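You operate a simulated robot arm through the tools that you are given. There is no shell and no other tool. Be economical: measure what you need, move in short steps, check, and stop when the job is done.

Carry out the task below with a simulated robot arm. There is one attempt and no reset: what you move stays moved.

## Task
On the lighting board, light fog, brake and head lamps, on dip beam.
Fine: the red supply knob feeds them; light knob round to HEAD; leave the board's other switches as they are; leave the orange supply knob.

The check looks at the end state, three seconds after you hand in, the way a careful person would. Anything else that was tipped, shoved, dropped, spilled or broken makes it a failure.

## Robot
A 7-joint arm with a two-finger parallel gripper, fixed in place. Base frame: the origin is at the foot of the arm, x ahead of it, y to its left, z up. Units: mm, degrees, N and s.
Its first joint turns from -115.0 to 115.0 degrees. Payload 3.91 kg.
The TCP is the grasp point between the finger pads, 30 mm short of the fingertips. In the tool frame z runs along the fingers and y along their closing line. Largest opening 110 mm; finger width 20, thickness 10; the body of the gripper, 48 by 112 mm, starts 55 mm behind the TCP.
Orientation is that of the tool frame in the base frame, as a unit quaternion [x, y, z, w]. With the fingers straight down and closing along the base's y, the tool's x points along the base's -x, its y along +y and its z along -z.

## Interface
- The arm moves only by the tool step_arm. Its argument "targets" is one flat list of numbers, 7 for each row, row after row: the shift along the tool's x, y, z in units of 25 mm (1.0 is 25 mm), then the turn, a rotation vector about the tool's x, y, z in units of 8 degrees (1.0 is 8 degrees), then the finger opening in mm, from 0 to 110. In form: [x, y, z, rx, ry, rz, hand, x, y, z, rx, ry, rz, hand, ...]. A call has 1 to 8 rows; each row shifts and turns the commanded pose from where the row before left it, along the tool's axes as they then stand. A call with a number of a shift or a turn outside -1 to 1 is refused whole. Each row takes 0.2 s and may step no farther than 50 mm and 8.6 degrees from the row before; otherwise, or with a gripper value out of range, the whole call is refused. Where a pose cannot be reached the arm comes as near as it can. A force on the tool above 40 N (or 10 N above the force at the start of the call, whichever is more), or a blocked arm, ends the call early, and 0.2 s more pass. Each finger travels about 153 mm/s and halts on what it meets, pressing with about 36 N; the grip force reading is that of the motor and also rises with nothing between the fingers. The clock runs only during rows and for 0.2 s after the last one: add rows that do not move to give the fingers time. The reply holds the time, the measured pose of the TCP, the force on the tool along the base axes, the opening and the grip force, in the units named above and with some noise, and new pictures: "show" is both (left out), scene, wrist or none.
- Cameras (640 x 400 px; columns grow to the right, rows downward): "scene" is fixed at [221.2, 649.1, 1791.8]; the picture's right is [-0.73, -0.68, 0.00], its down [-0.28, 0.30, -0.91] and it looks along [0.62, -0.67, -0.40] (base axes); focal length 372 px, centre (320, 200). "wrist" rides on the gripper at [72, 17, -103] in the tool frame; the picture's right is [-0.23, 0.97, 0.00], its down [-0.76, -0.18, -0.62] and it looks along [-0.61, -0.14, 0.78] (tool axes); focal length 222 px, centre (320, 200). There is no depth. A picture from a camera that has moved, and an enlarged one, comes with that camera's place and axes in the base frame and with its lens.
- move_column(by): slides the trunk up (or, below 0, down) by that many mm; the arm rides with it, the base frame stays. It gives what a move gives, with no picture.
- enlarge(camera, box): a new picture of the part [left, top, right, bottom] of that camera's present view, enlarged. It takes no simulated time.
- finish_job(): hands the job in; it is judged then, once.

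Go step by step. Nothing tells you positions but the pictures and the camera data: compare them with the known pose of the tool, close in by small moves and look again before you grip or let go. The budget is 120 turns and 170 pictures, counting those below and the enlarged ones. Unless the task says otherwise, let go and move clear before handing in, and close with one line.

The tools are called after ">>>" as a command line: name --argument value ..., lists and objects as JSON in quotes. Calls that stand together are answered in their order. step_arm: Moves the arm, as the interface text tells. Its arguments: {"type":"object","properties":{"targets":{"type":"array"},"show":{"type":"string","enum":["both","scene","wrist","none"]}},"required":["targets"]} The other tools are called the same way: move_column (by) slides the trunk up or down; enlarge (camera, box) takes an enlarged picture of a part of a camera's view; finish_job () hands the job in.

At the start:

```text
t: 0.0
eef_pos: [623.8, -236.2, 1549.0]
tool_rot: [0.001, 1.0, 0.0, 0.0]
contact_force: [-0.5, 0.6, 0.6]
grip_width: 110.5
grip_force: 0.1
trunk travel left (down, up): [-925.0, 65.0]
```

scene: 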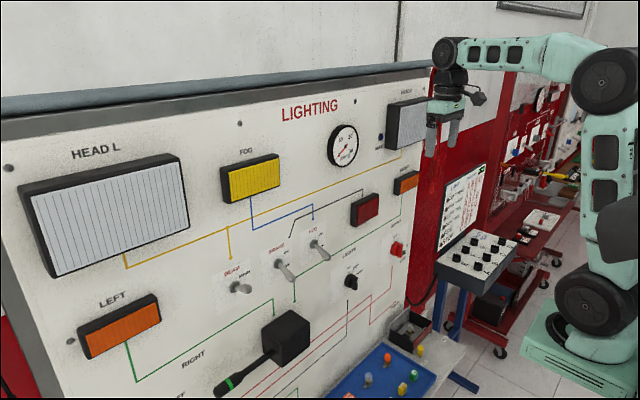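
wrist: 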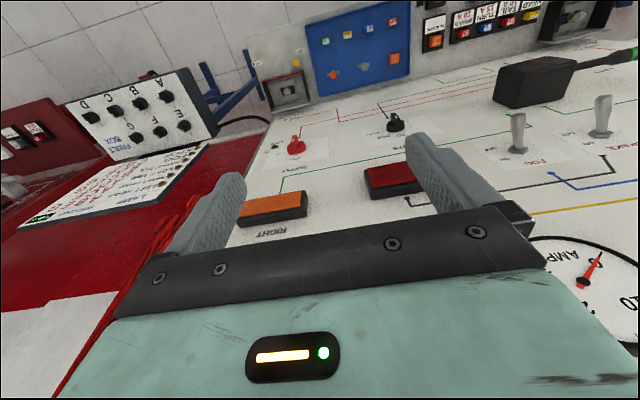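

I see a vertical lighting board with lamps, toggles (beam, brake, fog), a black light knob and a red supply knob. I'll enlarge views to read the controls.

>>> enlarge --camera "scene" --box '[200, 200, 440, 350]'

>>> enlarge --camera "wrist" --box '[230, 0, 640, 256]'

>>> enlarge --camera "scene" --box '[200, 80, 440, 230]'

```text
2.67 times, centred on (320, 275) of scene
camera zoom: at [221.2, 649.1, 1791.8], right [-0.73, -0.68, 0.0], down [-0.28, 0.3, -0.91], along [0.62, -0.67, -0.4], focal length 992 px, centre (320, 0)
```

zoom: 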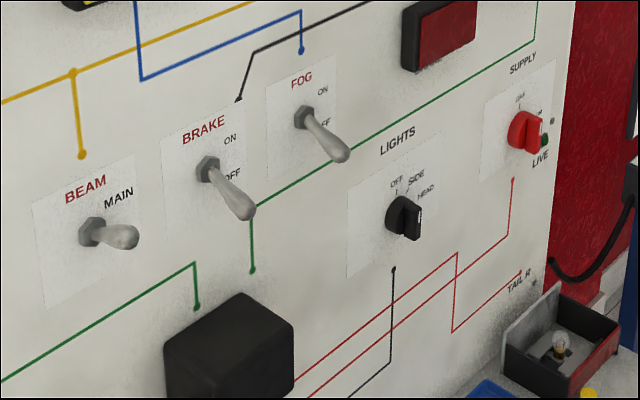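

```text
1.56 times, centred on (435, 128) of wrist
camera zoom: at [549.8, -218.1, 1652.5], right [0.23, 0.97, 0.0], down [0.76, -0.18, 0.62], along [0.61, -0.14, -0.78], focal length 347 px, centre (140, 312)
```

zoom: 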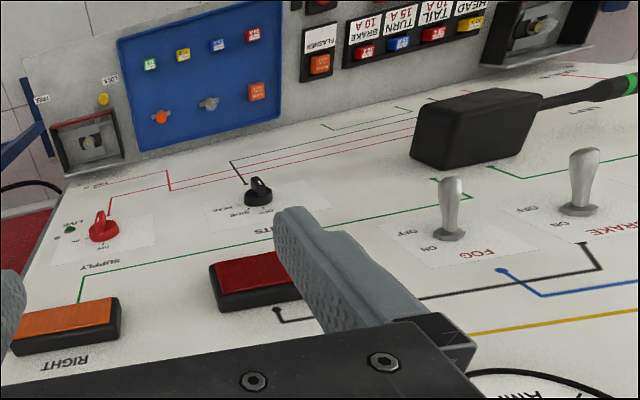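

```text
2.67 times, centred on (320, 155) of scene
camera zoom: at [221.2, 649.1, 1791.8], right [-0.73, -0.68, 0.0], down [-0.28, 0.3, -0.91], along [0.62, -0.67, -0.4], focal length 992 px, centre (320, 320)
```

zoom: 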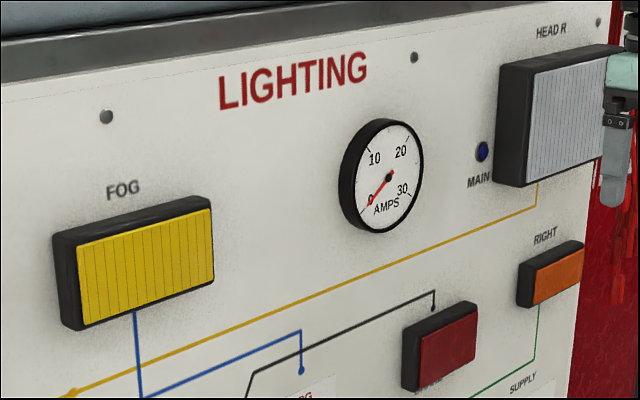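

>>> enlarge --camera "scene" --box '[325, 225, 421, 285]'

>>> enlarge --camera "wrist" --box '[250, 90, 426, 200]'

>>> enlarge --camera "scene" --box '[210, 230, 340, 311]'

>>> enlarge --camera "scene" --box '[420, 60, 620, 260]'

>>> enlarge --camera "wrist" --box '[240, 0, 640, 110]'

```text
6.67 times, centred on (373, 255) of scene
camera zoom: at [221.2, 649.1, 1791.8], right [-0.73, -0.68, 0.0], down [-0.28, 0.3, -0.91], along [0.62, -0.67, -0.4], focal length 2479 px, centre (-33, -167)
```

zoom: 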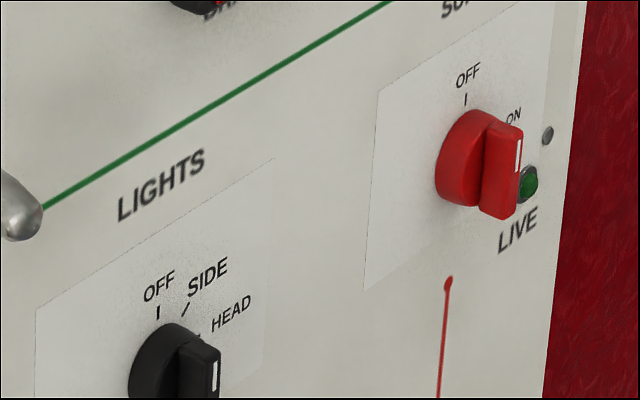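

```text
3.64 times, centred on (338, 145) of wrist
camera zoom: at [549.8, -218.1, 1652.5], right [0.23, 0.97, 0.0], down [0.76, -0.18, 0.62], along [0.61, -0.14, -0.78], focal length 808 px, centre (254, 400)
```

zoom: 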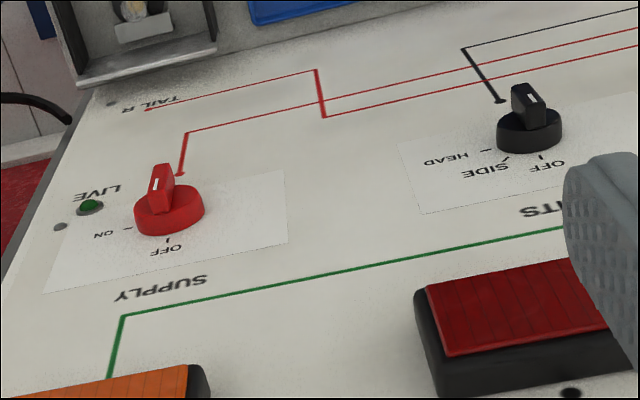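

```text
4.92 times, centred on (275, 270) of scene
camera zoom: at [221.2, 649.1, 1791.8], right [-0.73, -0.68, 0.0], down [-0.28, 0.3, -0.91], along [0.62, -0.67, -0.4], focal length 1831 px, centre (542, -147)
```

zoom: 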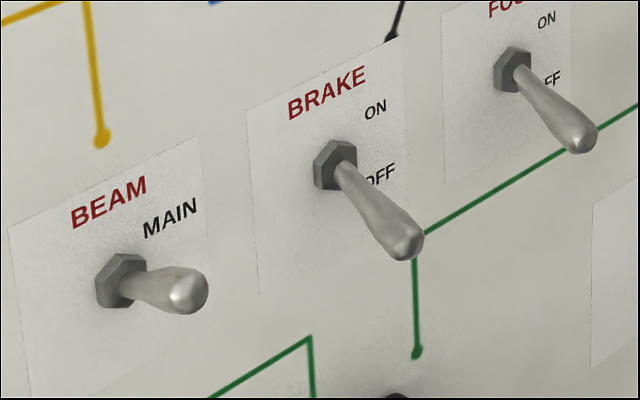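

```text
2.00 times, centred on (520, 160) of scene
camera zoom: at [221.2, 649.1, 1791.8], right [-0.73, -0.68, 0.0], down [-0.28, 0.3, -0.91], along [0.62, -0.67, -0.4], focal length 744 px, centre (-80, 280)
```

zoom: 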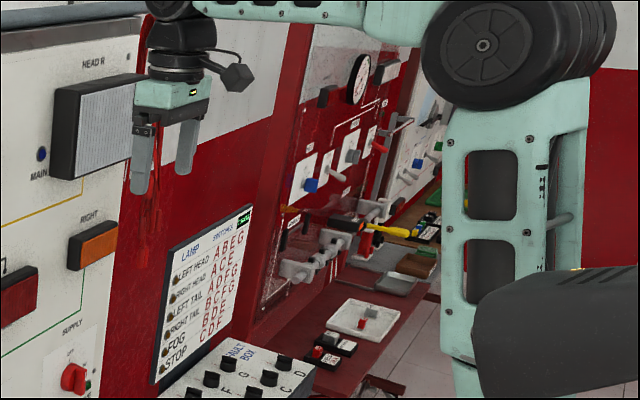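

```text
1.60 times, centred on (440, 55) of wrist
camera zoom: at [549.8, -218.1, 1652.5], right [0.23, 0.97, 0.0], down [0.76, -0.18, 0.62], along [0.61, -0.14, -0.78], focal length 355 px, centre (128, 432)
```

zoom: 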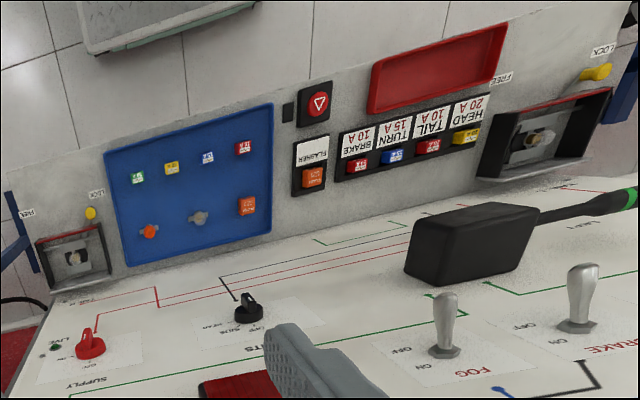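

Board face is near x≈787 facing −x; toggle bases sit at z≈1313 (FOG y≈62, BRAKE y≈182, BEAM y≈302), knobs at z≈1130 (LIGHTS y≈−87, SUPPLY y≈−332). FOG and BRAKE are down (OFF), BEAM is up (MAIN); both knobs are OFF. I'll tilt the tool toward the board while moving toward FOG.

>>> step_arm --targets '[0, 1, 0, 0, -1, 0, 60, 0, 1, 0, 0, -1, 0, 60, 0, 1, 0, 0, -1, 0, 60, 0, 1, 0, 0, -1, 0, 60, 0, 1, 0, 0, -1, 0, 60, 0, 1, 0, 0, -1, 0, 60, 0, 1, 0, 0, -1, 0, 60, 0, 1, 0, 0, -1, 0, 60]' --show "both"

>>> move_column --by -200

```text
t: 1.8
eef_pos: [636.4, -32.3, 1544.0]
tool_rot: [0.0, 0.849, 0.001, 0.529]
contact_force: [0.3, 0.2, -0.3]
grip_width: 59.6
grip_force: 0.1
out of reach, approached as far as the arm can: row 6, 7
trunk travel left (down, up): [-925.0, 65.0]
camera wrist: at [511.0, -16.1, 1524.5], right [0.1, 0.97, 0.21], down [-0.22, -0.18, 0.96], along [0.97, -0.14, 0.2], focal length 222 px, centre (320, 200)
```

scene: 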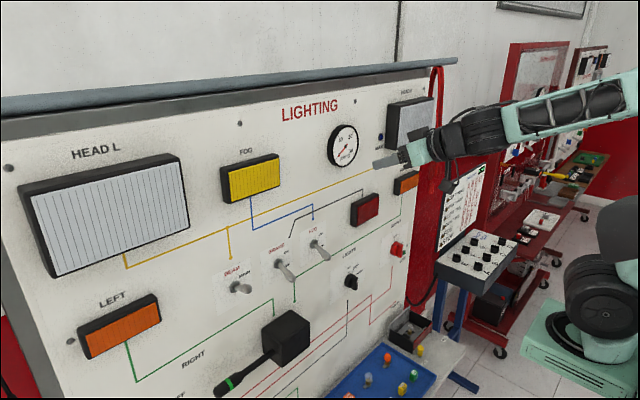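
wrist: 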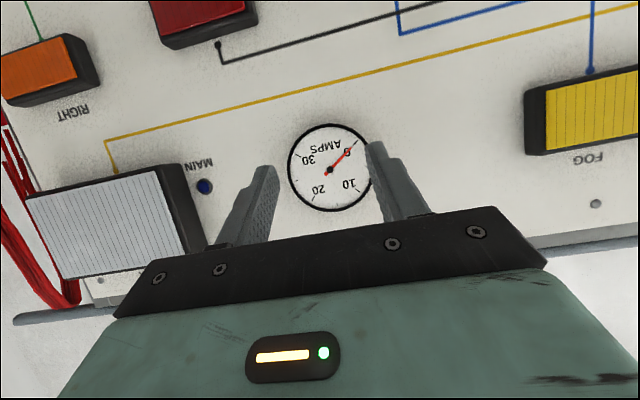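

```text
t: 4.0
eef_pos: [637.1, -34.5, 1344.0]
tool_rot: [0.0, 0.848, 0.0, 0.53]
contact_force: [0.0, 0.4, 0.0]
grip_width: 60.0
grip_force: 0.1
trunk travel left (down, up): [-725.0, 265.0]
```

I'll line up with the FOG lever in y and advance partway, then check.

>>> step_arm --targets '[0, 1, 0, 0, 0, 0, 60, 0, 1, 0, 0, 0, 0, 60, 0, 1, 0, 0, 0, 0, 60, 0, 0.84, 0, 0, 0, 0, 60, 0, 0, 1, 0, 0, 0, 60, 0, 0, 1, 0, 0, 0, 60]'

```text
t: 5.4
eef_pos: [683.5, 60.9, 1321.4]
tool_rot: [-0.001, 0.848, 0.001, 0.53]
contact_force: [-1.1, 0.5, -0.6]
grip_width: 60.2
grip_force: 0.0
trunk travel left (down, up): [-725.0, 265.0]
camera wrist: at [557.4, 78.8, 1301.5], right [0.1, 0.97, 0.2], down [-0.23, -0.18, 0.96], along [0.97, -0.14, 0.2], focal length 222 px, centre (320, 200)
```

scene: 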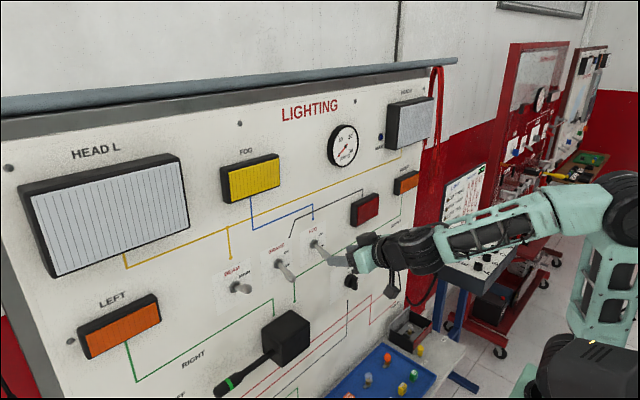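
wrist: 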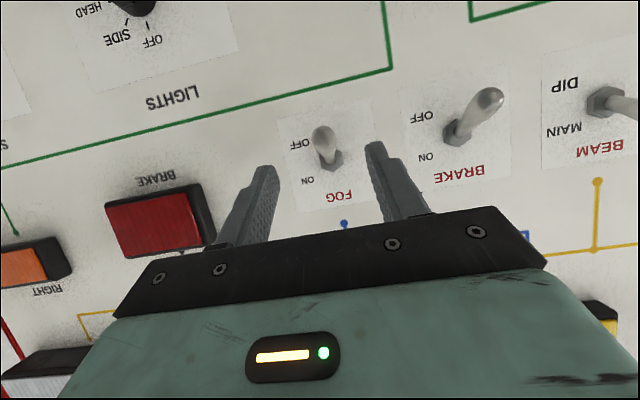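

The FOG lever is between the fingers. I'll advance about 63 mm and pinch.

>>> step_arm --targets '[0, 0, 1, 0, 0, 0, 60, 0, 0.1, 1, 0, 0, 0, 60, -0.16, 0, 0.5, 0, 0, 0, 60, 0, 0, 0, 0, 0, 0, 20, 0, 0, 0, 0, 0, 0, 5, 0, 0, 0, 0, 0, 0, 5]'

```text
t: 6.8
eef_pos: [740.8, 63.7, 1298.3]
tool_rot: [0.0, 0.848, 0.0, 0.53]
contact_force: [1.5, 7.4, 1.0]
grip_width: 18.3
grip_force: 44.9
trunk travel left (down, up): [-725.0, 265.0]
camera wrist: at [614.8, 81.8, 1278.8], right [0.1, 0.97, 0.2], down [-0.23, -0.18, 0.96], along [0.97, -0.14, 0.2], focal length 222 px, centre (320, 200)
```

scene: 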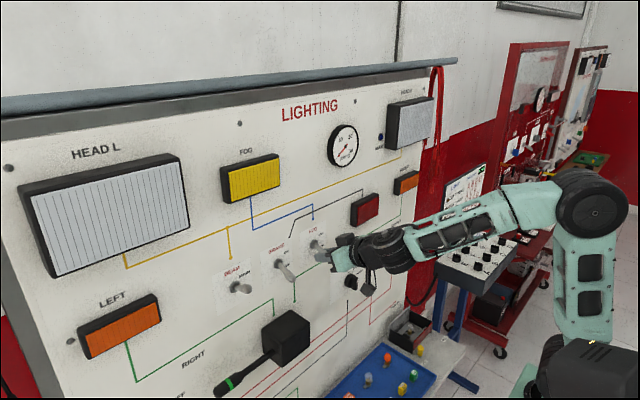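
wrist: 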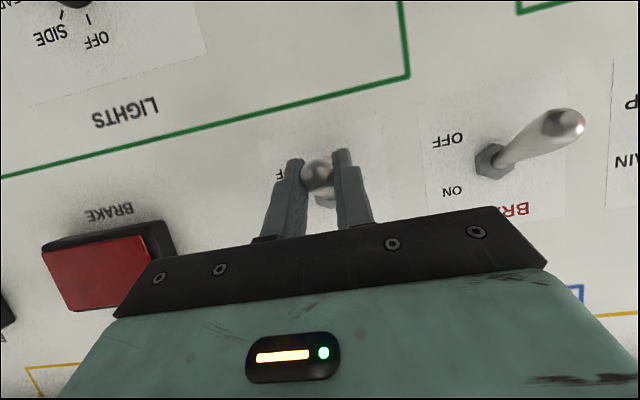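

Gripped. Now arc it upward about 38 mm.

>>> step_arm --targets '[-0.298, 0, -0.212, 0, 0, 0, 5, -0.298, 0, -0.212, 0, 0, 0, 5, -0.35, 0, -0.104, 0, 0, 0, 5, -0.35, 0, -0.104, 0, 0, 0, 5, -0.15, 0, -0.04, 0, 0, 0, 5]'

```text
t: 8.0
eef_pos: [741.8, 61.9, 1340.4]
tool_rot: [0.001, 0.847, -0.001, 0.532]
contact_force: [0.5, -0.8, -0.2]
grip_width: 4.7
grip_force: 0.2
trunk travel left (down, up): [-725.0, 265.0]
camera wrist: at [616.1, 79.9, 1320.4], right [0.1, 0.97, 0.2], down [-0.23, -0.18, 0.96], along [0.97, -0.15, 0.21], focal length 222 px, centre (320, 200)
```

scene: 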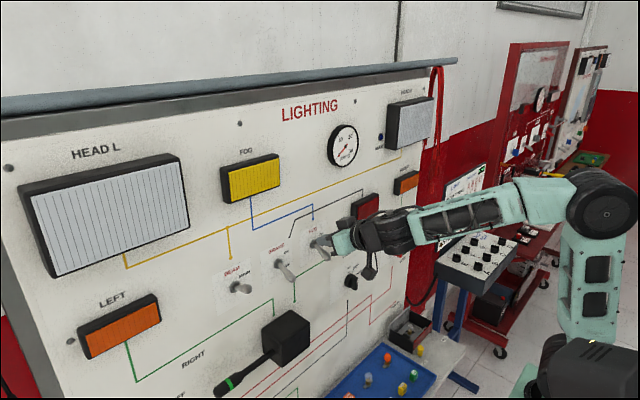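
wrist: 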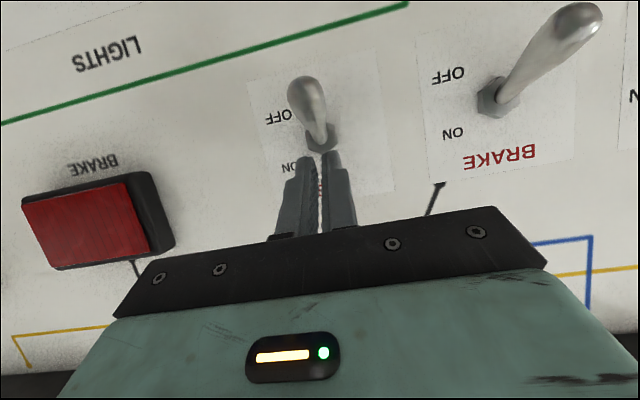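

The pinch slipped off; the lever is still OFF. I'll back off, level the tool, and push the lever up from below with closed fingers instead.

>>> step_arm --targets '[0, 0, -1, 0, 0, 0, 0, 0, 0, -1, 0, -1, 0, 0, 0, 0, -1, 0, -1, 0, 0, 0, 0, 0, 0, -1, 0, 0, 1, 0, 0, 0, 0, 0, 0, 1, 0, 0, 0, 0, 0, 0, 1, 0, 0, 0, 0, 0, 0, 1, 0, 0, 0, 0, 0, 0]'

```text
t: 9.8
eef_pos: [667.9, 65.6, 1266.6]
tool_rot: [0.0, 0.719, 0.0, 0.695]
contact_force: [-0.1, -0.4, -0.4]
grip_width: 0.0
grip_force: 36.4
trunk travel left (down, up): [-725.0, 265.0]
camera wrist: at [561.1, 82.8, 1198.7], right [0.01, 0.97, 0.23], down [-0.6, -0.18, 0.78], along [0.8, -0.14, 0.58], focal length 222 px, centre (320, 200)
```

scene: 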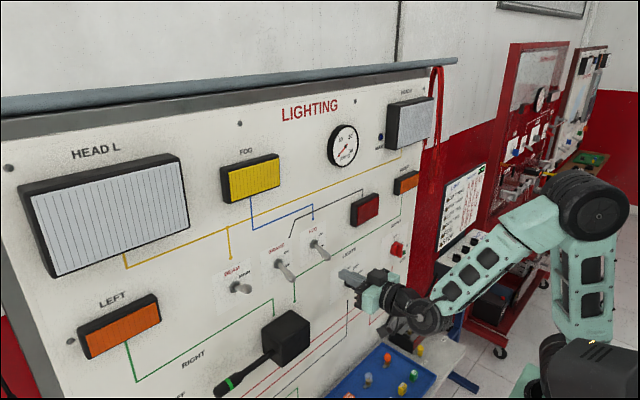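
wrist: 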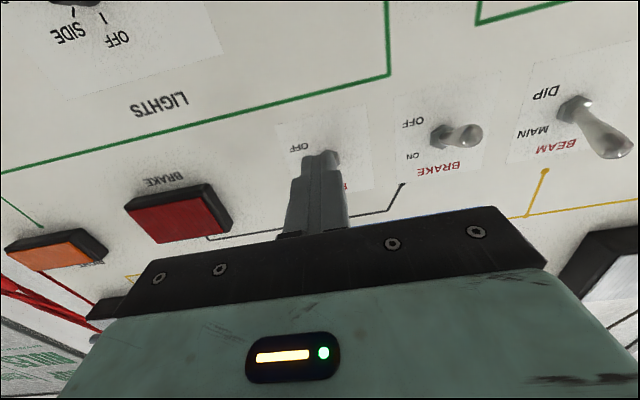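

>>> step_arm --targets '[0, -0.1, 1, 0, 0, 0, 0, 0, 0, 1, 0, 0, 0, 0, 0, 0, 0.68, 0, 0, 0, 0, -0.4, 0, 0, 0, 0, 0, 0, -0.4, 0, 0, 0, 0, 0, 0, -0.4, 0, 0, 0, 0, 0, 0, -0.4, 0, 0, 0, 0, 0, 0]'

```text
t: 11.0
eef_pos: [733.0, 61.7, 1280.4]
tool_rot: [-0.003, 0.724, 0.0, 0.69]
contact_force: [-16.8, -4.1, -8.5]
grip_width: 0.3
grip_force: 35.7
trunk travel left (down, up): [-725.0, 265.0]
stopped in row 6: the force on the tool passed its limit (the readings are from after the stop); the commanded pose is now the measured one
camera wrist: at [625.5, 78.8, 1212.3], right [0.01, 0.97, 0.22], down [-0.58, -0.18, 0.79], along [0.81, -0.14, 0.57], focal length 222 px, centre (320, 200)
```

scene: 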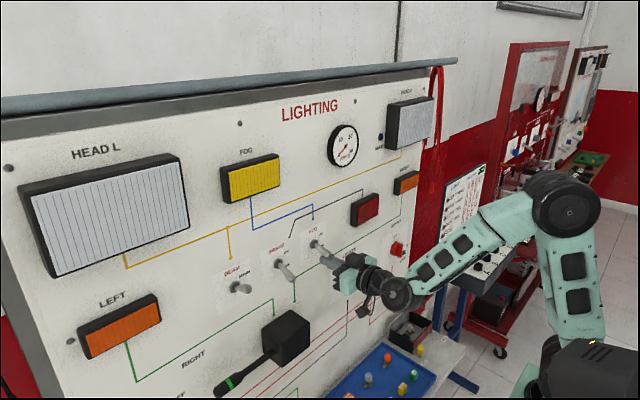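
wrist: 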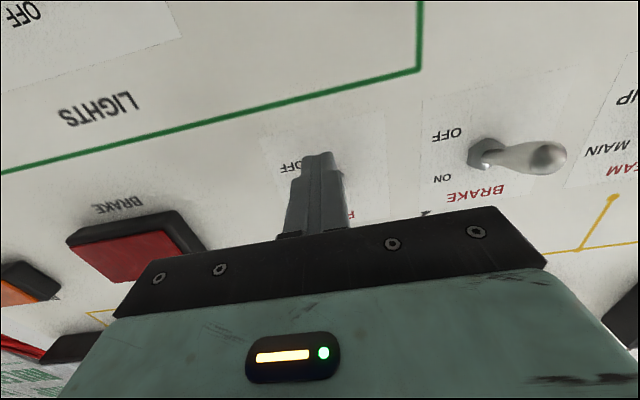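

>>> enlarge --camera "scene" --box '[270, 215, 398, 295]'

```text
5.00 times, centred on (334, 255) of scene
camera zoom: at [221.2, 649.1, 1791.8], right [-0.73, -0.68, 0.0], down [-0.28, 0.3, -0.91], along [0.62, -0.67, -0.4], focal length 1859 px, centre (250, -75)
```

zoom: 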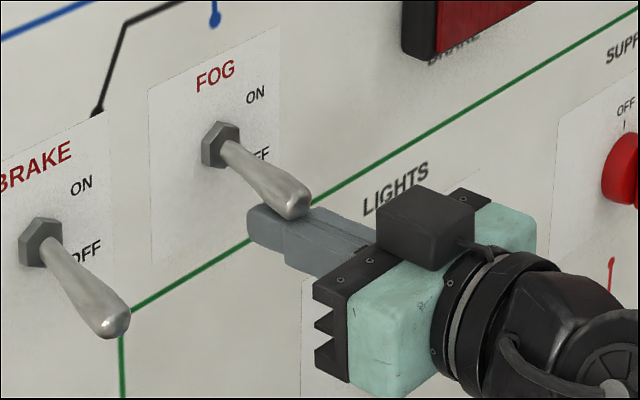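

The finger is under the lever tip and it has lifted a bit. Continue up slowly.

>>> step_arm --targets '[-0.12, 0, -0.06, 0, 0, 0, 0, -0.12, 0, -0.06, 0, 0, 0, 0, -0.12, 0, -0.04, 0, 0, 0, 0, -0.12, 0, -0.04, 0, 0, 0, 0, -0.12, 0, -0.02, 0, 0, 0, 0, -0.12, 0, 0, 0, 0, 0, 0]' --show "none"

```text
t: 12.4
eef_pos: [729.5, 62.6, 1299.7]
tool_rot: [-0.002, 0.722, 0.0, 0.692]
contact_force: [0.5, -0.1, 0.3]
grip_width: 0.0
grip_force: 36.1
trunk travel left (down, up): [-725.0, 265.0]
```

>>> enlarge --camera "scene" --box '[270, 215, 398, 295]'

```text
5.00 times, centred on (334, 255) of scene
camera zoom: at [221.2, 649.1, 1791.8], right [-0.73, -0.68, 0.0], down [-0.28, 0.3, -0.91], along [0.62, -0.67, -0.4], focal length 1859 px, centre (250, -75)
```

zoom: 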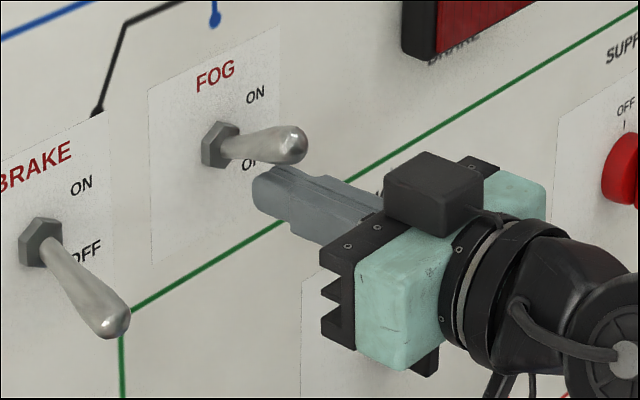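

FOG is now ON. Next: back off, drop, and move over to BRAKE.

>>> step_arm --targets '[0, 0, -1, 0, 0, 0, 0, 0.4, 0, -1, 0, 0, 0, 0, 1, 0, 0, 0, 0, 0, 0, 0, 1, 0, 0, 0, 0, 0, 0, 1, 0, 0, 0, 0, 0, 0, 1, 0, 0, 0, 0, 0, 0, 1, 0, 0, 0, 0, 0, 0, 0.86, 0, 0, 0, 0, 0]'

```text
t: 14.2
eef_pos: [679.6, 182.5, 1267.0]
tool_rot: [-0.001, 0.722, 0.0, 0.692]
contact_force: [0.0, -0.6, 1.2]
grip_width: 0.0
grip_force: 36.4
trunk travel left (down, up): [-725.0, 265.0]
camera wrist: at [571.8, 200.1, 1199.5], right [0.01, 0.97, 0.22], down [-0.59, -0.18, 0.79], along [0.81, -0.14, 0.57], focal length 222 px, centre (320, 200)
```

scene: 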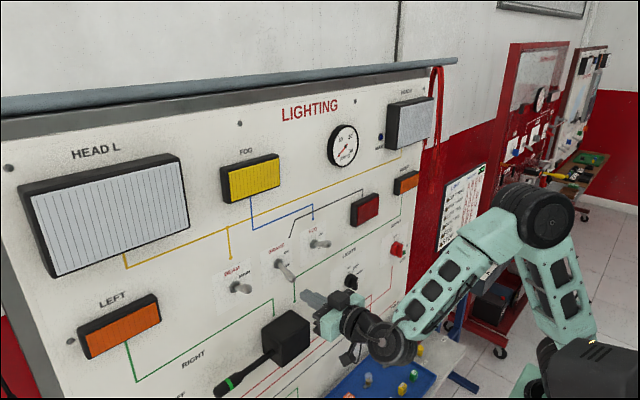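
wrist: 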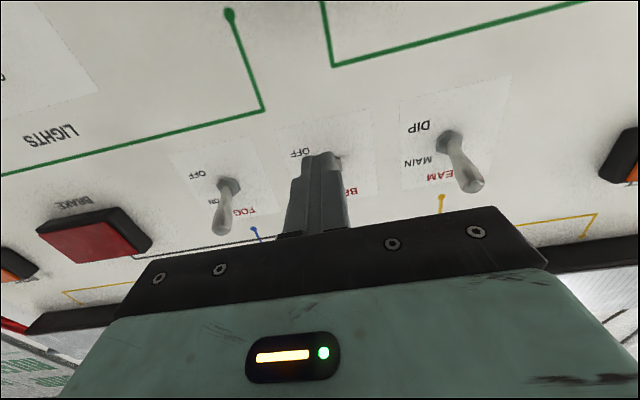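

>>> step_arm --targets '[0, 0.08, 1, 0, 0, 0, 0, 0, 0, 1, 0, 0, 0, 0, -0.2, 0, 0.1, 0, 0, 0, 0, -0.15, 0, 0, 0, 0, 0, 0, -0.12, 0, -0.05, 0, 0, 0, 0, -0.12, 0, -0.05, 0, 0, 0, 0, -0.12, 0, -0.05, 0, 0, 0, 0, -0.12, 0, -0.05, 0, 0, 0, 0]' --show "none"

```text
t: 16.0
eef_pos: [726.5, 186.5, 1284.8]
tool_rot: [-0.001, 0.723, -0.001, 0.691]
contact_force: [-0.6, 0.1, -1.1]
grip_width: 0.0
grip_force: 35.4
trunk travel left (down, up): [-725.0, 265.0]
```

>>> enlarge --camera "scene" --box '[220, 225, 348, 305]'

```text
5.00 times, centred on (284, 265) of scene
camera zoom: at [221.2, 649.1, 1791.8], right [-0.73, -0.68, 0.0], down [-0.28, 0.3, -0.91], along [0.62, -0.67, -0.4], focal length 1859 px, centre (500, -125)
```

zoom: 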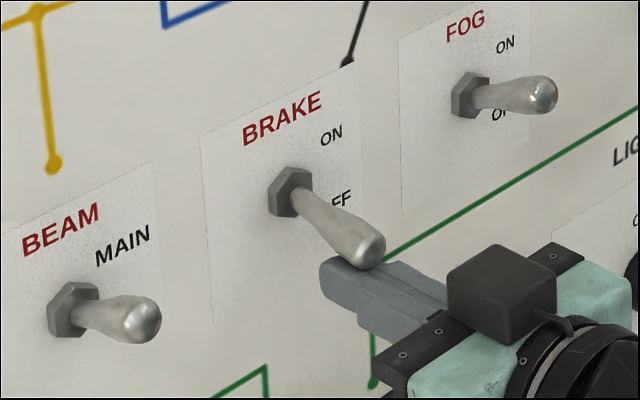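

Just touching the BRAKE lever; continue upward.

>>> step_arm --targets '[-0.12, 0, -0.02, 0, 0, 0, 0, -0.12, 0, -0.02, 0, 0, 0, 0, -0.12, 0, 0, 0, 0, 0, 0, -0.12, 0, 0, 0, 0, 0, 0, -0.12, 0, 0, 0, 0, 0, 0, -0.12, 0, 0, 0, 0, 0, 0]' --show "none"

>>> enlarge --camera "scene" --box '[220, 225, 348, 305]'

```text
t: 17.4
eef_pos: [727.2, 185.0, 1302.3]
tool_rot: [-0.003, 0.722, 0.001, 0.692]
contact_force: [-0.5, -0.1, -0.5]
grip_width: 0.0
grip_force: 36.2
trunk travel left (down, up): [-725.0, 265.0]
```

```text
5.00 times, centred on (284, 265) of scene
camera zoom: at [221.2, 649.1, 1791.8], right [-0.73, -0.68, 0.0], down [-0.28, 0.3, -0.91], along [0.62, -0.67, -0.4], focal length 1859 px, centre (500, -125)
```

zoom: 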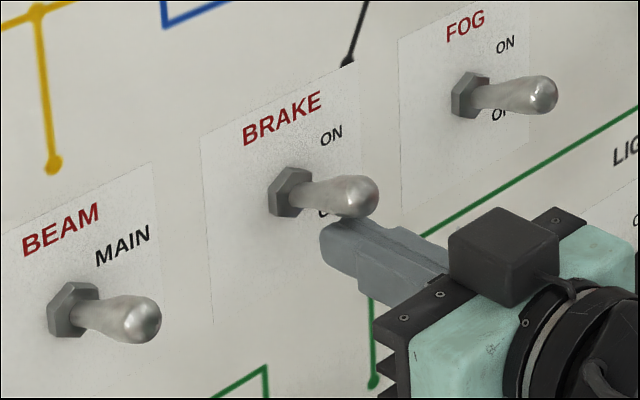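

BRAKE is ON. Now back off, rise, and move over above BEAM's lever.

>>> step_arm --targets '[0, 0, -1, 0, 0, 0, 0, 0, 0, -1, 0, 0, 0, 0, -0.6, 1, 0, 0, 0, 0, 0, -0.6, 1, 0, 0, 0, 0, 0, -0.6, 1, 0, 0, 0, 0, 0, -0.6, 1, 0, 0, 0, 0, 0, -0.3, 0.74, 0, 0, 0, 0, 0]'

```text
t: 19.0
eef_pos: [681.6, 303.9, 1373.0]
tool_rot: [-0.002, 0.722, 0.0, 0.692]
contact_force: [-0.1, -1.1, 0.1]
grip_width: 0.0
grip_force: 36.2
trunk travel left (down, up): [-725.0, 265.0]
camera wrist: at [573.1, 321.2, 1305.3], right [0.01, 0.97, 0.22], down [-0.59, -0.18, 0.79], along [0.81, -0.14, 0.57], focal length 222 px, centre (320, 200)
```

scene: 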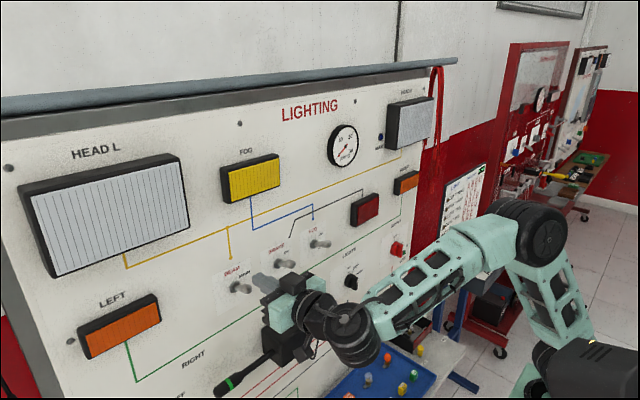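
wrist: 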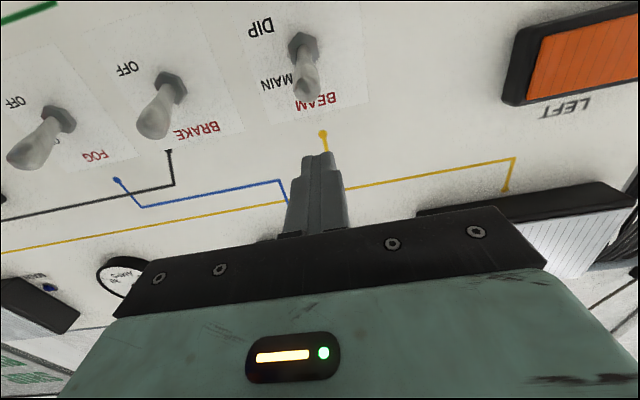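

>>> step_arm --targets '[0, 0.08, 1, 0, 0, 0, 0, 0, 0, 0.9, 0, 0, 0, 0, 0.4, 0, 0, 0, 0, 0, 0, 0.3, 0, 0, 0, 0, 0, 0, 0.15, 0, -0.03, 0, 0, 0, 0, 0.12, 0, -0.03, 0, 0, 0, 0, 0.12, 0, -0.02, 0, 0, 0, 0, 0.12, 0, -0.02, 0, 0, 0, 0]' --show "none"

>>> step_arm --targets '[0.12, 0, 0, 0, 0, 0, 0, 0.12, 0, 0, 0, 0, 0, 0, 0.12, 0, 0, 0, 0, 0, 0]' --show "none"

>>> enlarge --camera "scene" --box '[200, 235, 328, 315]'

```text
t: 20.8
eef_pos: [723.0, 306.6, 1340.1]
tool_rot: [-0.001, 0.722, 0.0, 0.692]
contact_force: [0.6, 0.0, 1.0]
grip_width: 0.0
grip_force: 36.1
trunk travel left (down, up): [-725.0, 265.0]
```

```text
t: 21.6
eef_pos: [723.5, 307.2, 1331.2]
tool_rot: [-0.001, 0.721, 0.0, 0.693]
contact_force: [0.5, 0.3, 0.3]
grip_width: 0.0
grip_force: 36.1
trunk travel left (down, up): [-725.0, 265.0]
```

```text
5.00 times, centred on (264, 275) of scene
camera zoom: at [221.2, 649.1, 1791.8], right [-0.73, -0.68, 0.0], down [-0.28, 0.3, -0.91], along [0.62, -0.67, -0.4], focal length 1859 px, centre (600, -175)
```

zoom: 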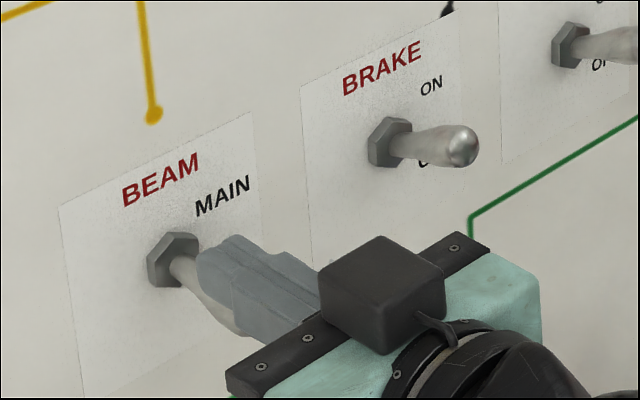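

BEAM is now down (DIP). I'll back off and travel to the LIGHTS knob, tilting the tool to ~45° down.

>>> step_arm --targets '[0, 0, -1, 0, 0, 0, 0, 0, 0, -1, 0, 0, 0, 0, 0, 0, -1, 0, 0, 0, 0, 0, -1, 0, 0, 1, 0, 0, 0, -1, 0, 0, 1, 0, 0, 0, -1, 0, 0, 1, 0, 0, 0, -1, 0, 0, 1, 0, 0, 0, -1, 0, 0, 1, 0, 0]' --show "none"

>>> step_arm --targets '[0, -1, 0, 0, 0.5, 0, 0, 0, -1, 0, 0, 0, 0, 0, 0, -1, 0, 0, 0, 0, 0, 0, -1, 0, 0, 0, 0, 0, 0, -1, 0, 0, 0, 0, 0, 0, -1, 0, 0, 0, 0, 0, 0, -1, 0, 0, 0, 0, 0, 0, -1, 0, 0, 0, 0, 0]' --show "both"

```text
t: 23.4
eef_pos: [648.7, 181.2, 1335.5]
tool_rot: [-0.002, 0.916, 0.0, 0.402]
contact_force: [-0.4, 0.4, -0.2]
grip_width: 0.0
grip_force: 35.5
trunk travel left (down, up): [-725.0, 265.0]
```

```text
t: 25.2
eef_pos: [647.2, -19.6, 1336.5]
tool_rot: [-0.002, 0.929, -0.001, 0.37]
contact_force: [0.4, -0.4, -0.1]
grip_width: 0.0
grip_force: 35.2
trunk travel left (down, up): [-725.0, 265.0]
camera wrist: at [523.1, -2.3, 1361.0], right [0.16, 0.97, 0.15], down [0.12, -0.18, 0.98], along [0.98, -0.14, -0.15], focal length 222 px, centre (320, 200)
```

scene: 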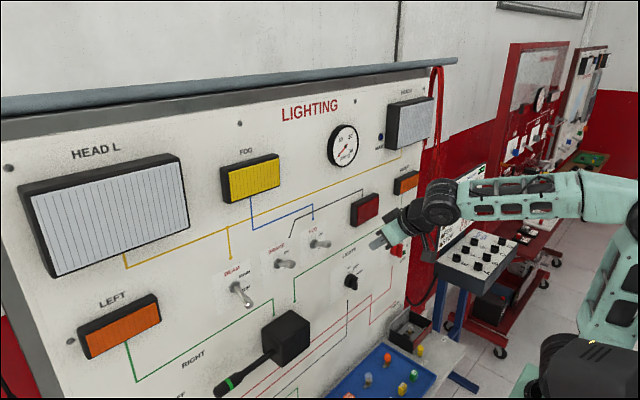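
wrist: 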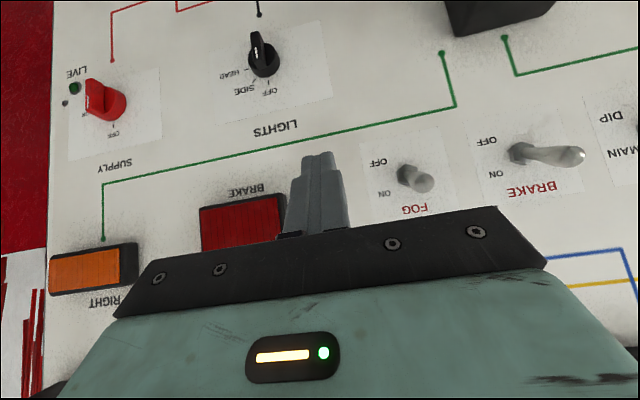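

>>> enlarge --camera "wrist" --box '[40, 20, 340, 180]'

>>> move_column --by -130

```text
2.13 times, centred on (190, 100) of wrist
camera zoom: at [523.1, -2.3, 1361.0], right [0.16, 0.97, 0.15], down [0.12, -0.18, 0.98], along [0.98, -0.14, -0.15], focal length 474 px, centre (597, 413)
```

zoom: 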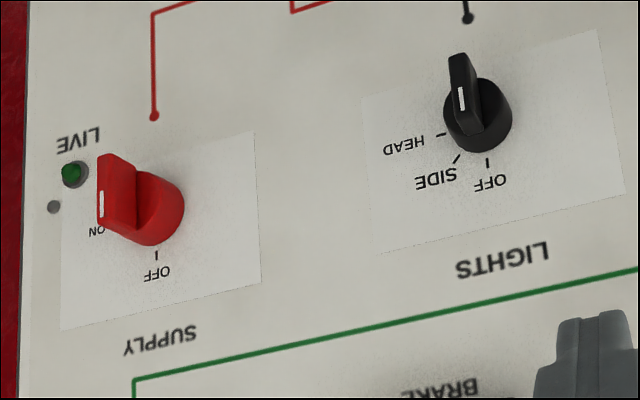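

```text
t: 26.8
eef_pos: [647.7, -19.4, 1205.2]
tool_rot: [-0.002, 0.929, -0.001, 0.371]
contact_force: [0.1, 0.3, 0.1]
grip_width: 0.1
grip_force: 36.1
trunk travel left (down, up): [-595.0, 395.0]
```

Knob SIDE is about 40° and HEAD about 80° clockwise of OFF (which is straight up). I'll bring the closed fingertips to the left (+y) of the LIGHTS knob, stopping short to look.

>>> step_arm --targets '[-0.3, -0.4, 1, 0, 0, 0, 0, -0.3, -0.4, 1, 0, 0, 0, 0, -0.3, -0.4, 0.94, 0, 0, 0, 0]'

>>> enlarge --camera "scene" --box '[300, 245, 428, 325]'

>>> enlarge --camera "wrist" --box '[160, 60, 400, 210]'

```text
t: 27.6
eef_pos: [714.9, -48.7, 1169.0]
tool_rot: [-0.002, 0.928, 0.0, 0.372]
contact_force: [-1.3, 0.7, -0.1]
grip_width: 0.0
grip_force: 36.2
trunk travel left (down, up): [-595.0, 395.0]
camera wrist: at [589.2, -31.1, 1193.9], right [0.16, 0.97, 0.15], down [0.12, -0.18, 0.98], along [0.98, -0.14, -0.15], focal length 222 px, centre (320, 200)
```

scene: 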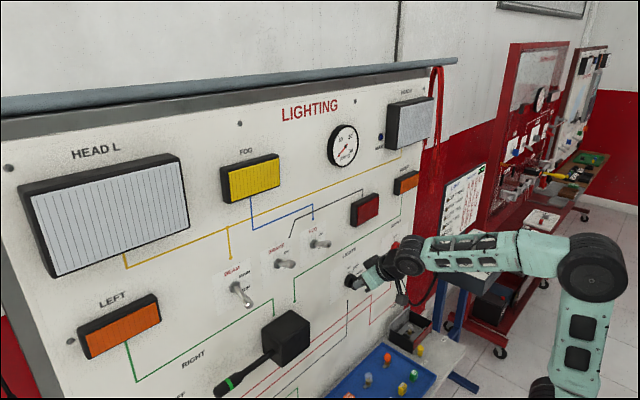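
wrist: 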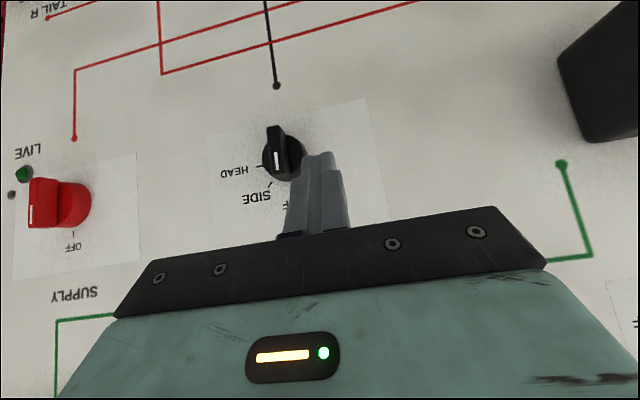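

```text
5.00 times, centred on (364, 285) of scene
camera zoom: at [221.2, 649.1, 1791.8], right [-0.73, -0.68, 0.0], down [-0.28, 0.3, -0.91], along [0.62, -0.67, -0.4], focal length 1859 px, centre (100, -225)
```

zoom: 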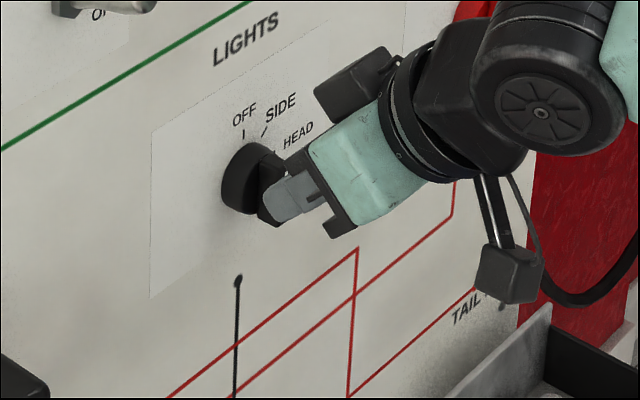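

```text
2.67 times, centred on (280, 135) of wrist
camera zoom: at [589.2, -31.1, 1193.9], right [0.16, 0.97, 0.15], down [0.12, -0.18, 0.98], along [0.98, -0.14, -0.15], focal length 592 px, centre (427, 373)
```

zoom: 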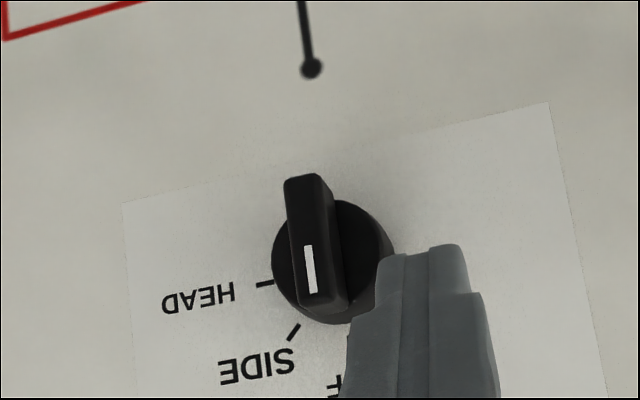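

LIGHTS axis is about (y −83, z 1120), bar front at x≈760, half length ~20. I'll insert the tip beside the bar's upper left and push toward −y.

>>> step_arm --targets '[-0.27, -0.25, 0.55, 0, 0, 0, 0, -0.26, -0.25, 0.55, 0, 0, 0, 0, -0.03, -0.2, -0.03, 0, 0, 0, 0, -0.03, -0.2, -0.03, 0, 0, 0, 0, -0.04, -0.2, -0.04, 0, 0, 0, 0, -0.04, -0.2, -0.04, 0, 0, 0, 0]'

>>> enlarge --camera "scene" --box '[300, 245, 428, 325]'

>>> enlarge --camera "wrist" --box '[160, 60, 400, 210]'

```text
t: 29.0
eef_pos: [744.5, -80.7, 1161.8]
tool_rot: [-0.002, 0.929, -0.001, 0.371]
contact_force: [-1.0, 3.3, 0.0]
grip_width: 0.2
grip_force: 36.1
trunk travel left (down, up): [-595.0, 395.0]
camera wrist: at [619.0, -64.2, 1186.9], right [0.16, 0.97, 0.15], down [0.12, -0.17, 0.98], along [0.98, -0.14, -0.15], focal length 222 px, centre (320, 200)
```

scene: 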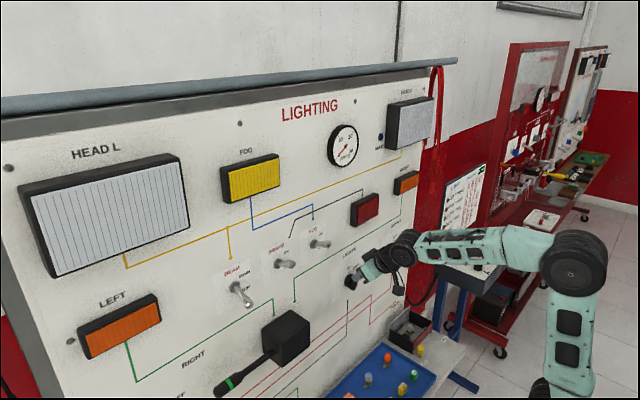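
wrist: 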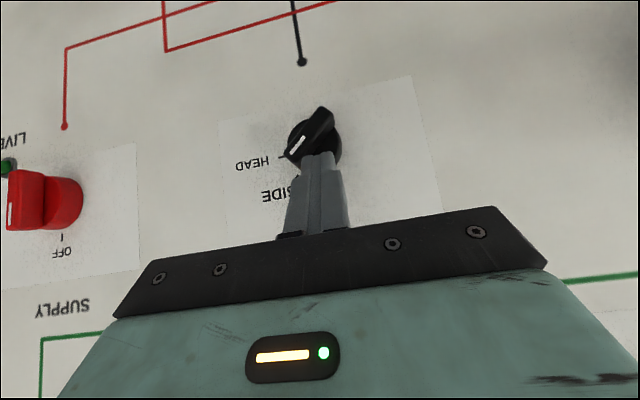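

```text
5.00 times, centred on (364, 285) of scene
camera zoom: at [221.2, 649.1, 1791.8], right [-0.73, -0.68, 0.0], down [-0.28, 0.3, -0.91], along [0.62, -0.67, -0.4], focal length 1859 px, centre (100, -225)
```

zoom: 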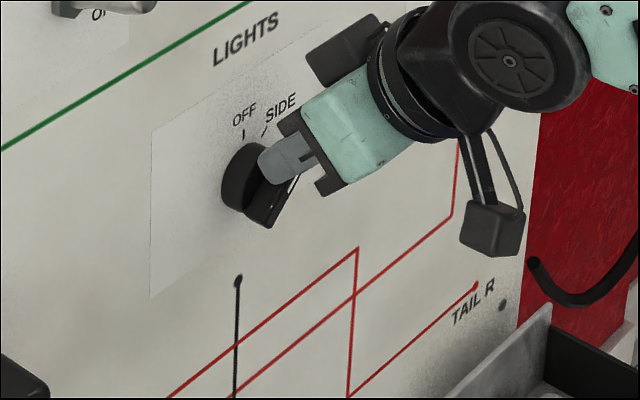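

```text
2.67 times, centred on (280, 135) of wrist
camera zoom: at [619.0, -64.2, 1186.9], right [0.16, 0.97, 0.15], down [0.12, -0.17, 0.98], along [0.98, -0.14, -0.15], focal length 592 px, centre (427, 373)
```

zoom: 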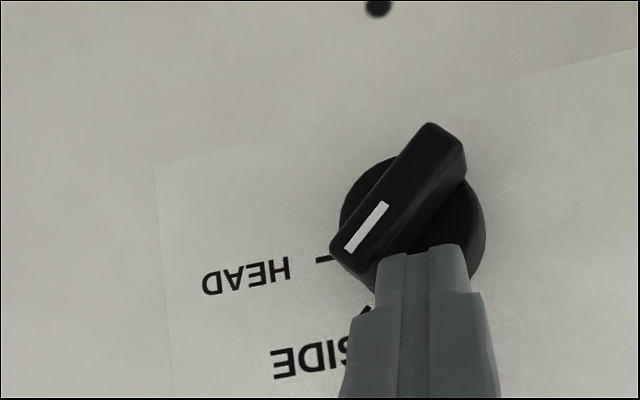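

It's at ~45° (SIDE). Continue toward −y then down to reach HEAD.

>>> step_arm --targets '[0, -0.18, 0, 0, 0, 0, 0, 0.03, -0.18, 0.03, 0, 0, 0, 0, 0.05, -0.16, 0.05, 0, 0, 0, 0, 0.06, -0.12, 0.06, 0, 0, 0, 0]' --show "none"

>>> enlarge --camera "wrist" --box '[200, 50, 440, 200]'

```text
t: 30.0
eef_pos: [744.5, -97.8, 1157.5]
tool_rot: [-0.001, 0.929, -0.001, 0.37]
contact_force: [-0.3, -0.1, -0.1]
grip_width: 0.1
grip_force: 36.0
trunk travel left (down, up): [-595.0, 395.0]
```

```text
2.67 times, centred on (320, 125) of wrist
camera zoom: at [619.3, -80.9, 1182.8], right [0.16, 0.97, 0.15], down [0.12, -0.17, 0.98], along [0.98, -0.14, -0.15], focal length 592 px, centre (320, 400)
```

zoom: 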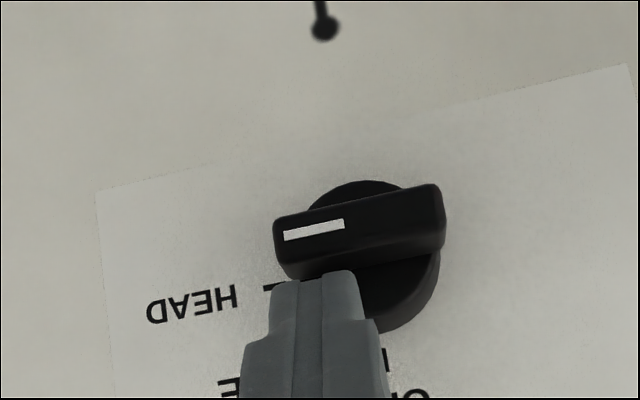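

The bar appears to have snapped to HEAD. Back off and verify.

>>> step_arm --targets '[-0.1, 0, -0.3, 0, 0, 0, 0, 0, 0, -1, 0, 0, 0, 0, 0, 0, -1, 0, 0, 0, 0]'

>>> enlarge --camera "wrist" --box '[180, 70, 420, 220]'

>>> enlarge --camera "scene" --box '[300, 230, 428, 310]'

```text
t: 30.8
eef_pos: [708.4, -98.3, 1200.6]
tool_rot: [-0.002, 0.929, -0.001, 0.371]
contact_force: [0.1, -0.1, 0.5]
grip_width: 0.1
grip_force: 36.0
trunk travel left (down, up): [-595.0, 395.0]
camera wrist: at [582.0, -81.0, 1225.8], right [0.16, 0.97, 0.15], down [0.12, -0.18, 0.98], along [0.98, -0.14, -0.15], focal length 222 px, centre (320, 200)
```

scene: 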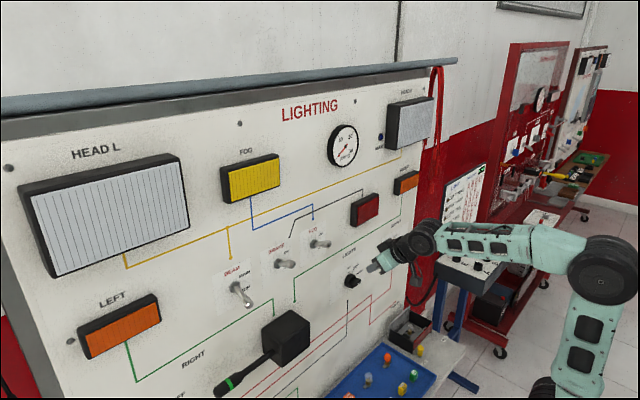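
wrist: 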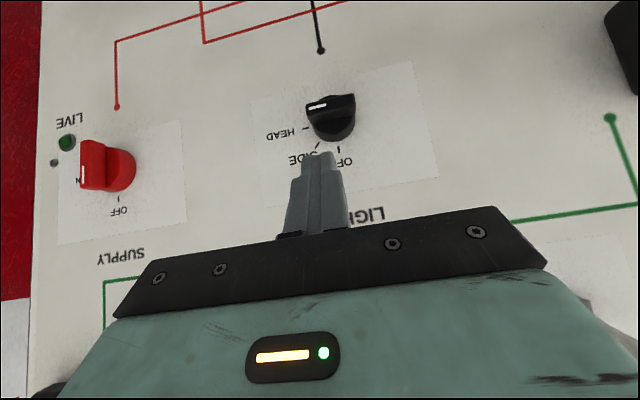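

```text
2.67 times, centred on (300, 145) of wrist
camera zoom: at [582.0, -81.0, 1225.8], right [0.16, 0.97, 0.15], down [0.12, -0.18, 0.98], along [0.98, -0.14, -0.15], focal length 592 px, centre (373, 347)
```

zoom: 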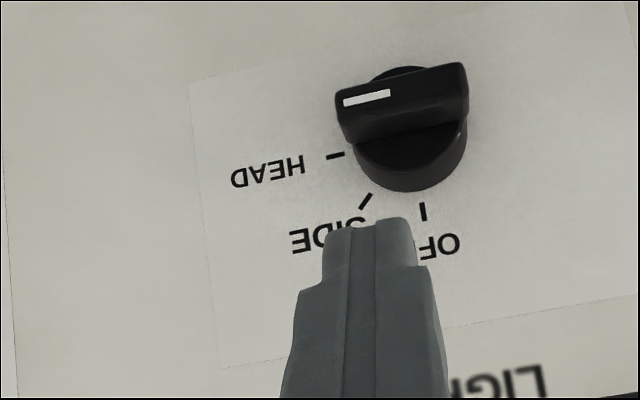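

```text
5.00 times, centred on (364, 270) of scene
camera zoom: at [221.2, 649.1, 1791.8], right [-0.73, -0.68, 0.0], down [-0.28, 0.3, -0.91], along [0.62, -0.67, -0.4], focal length 1859 px, centre (100, -150)
```

zoom: 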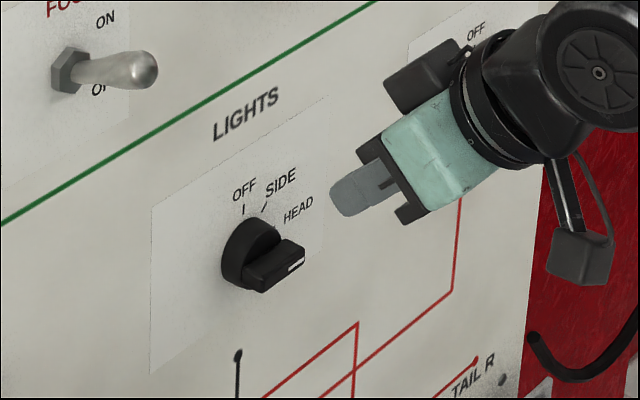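

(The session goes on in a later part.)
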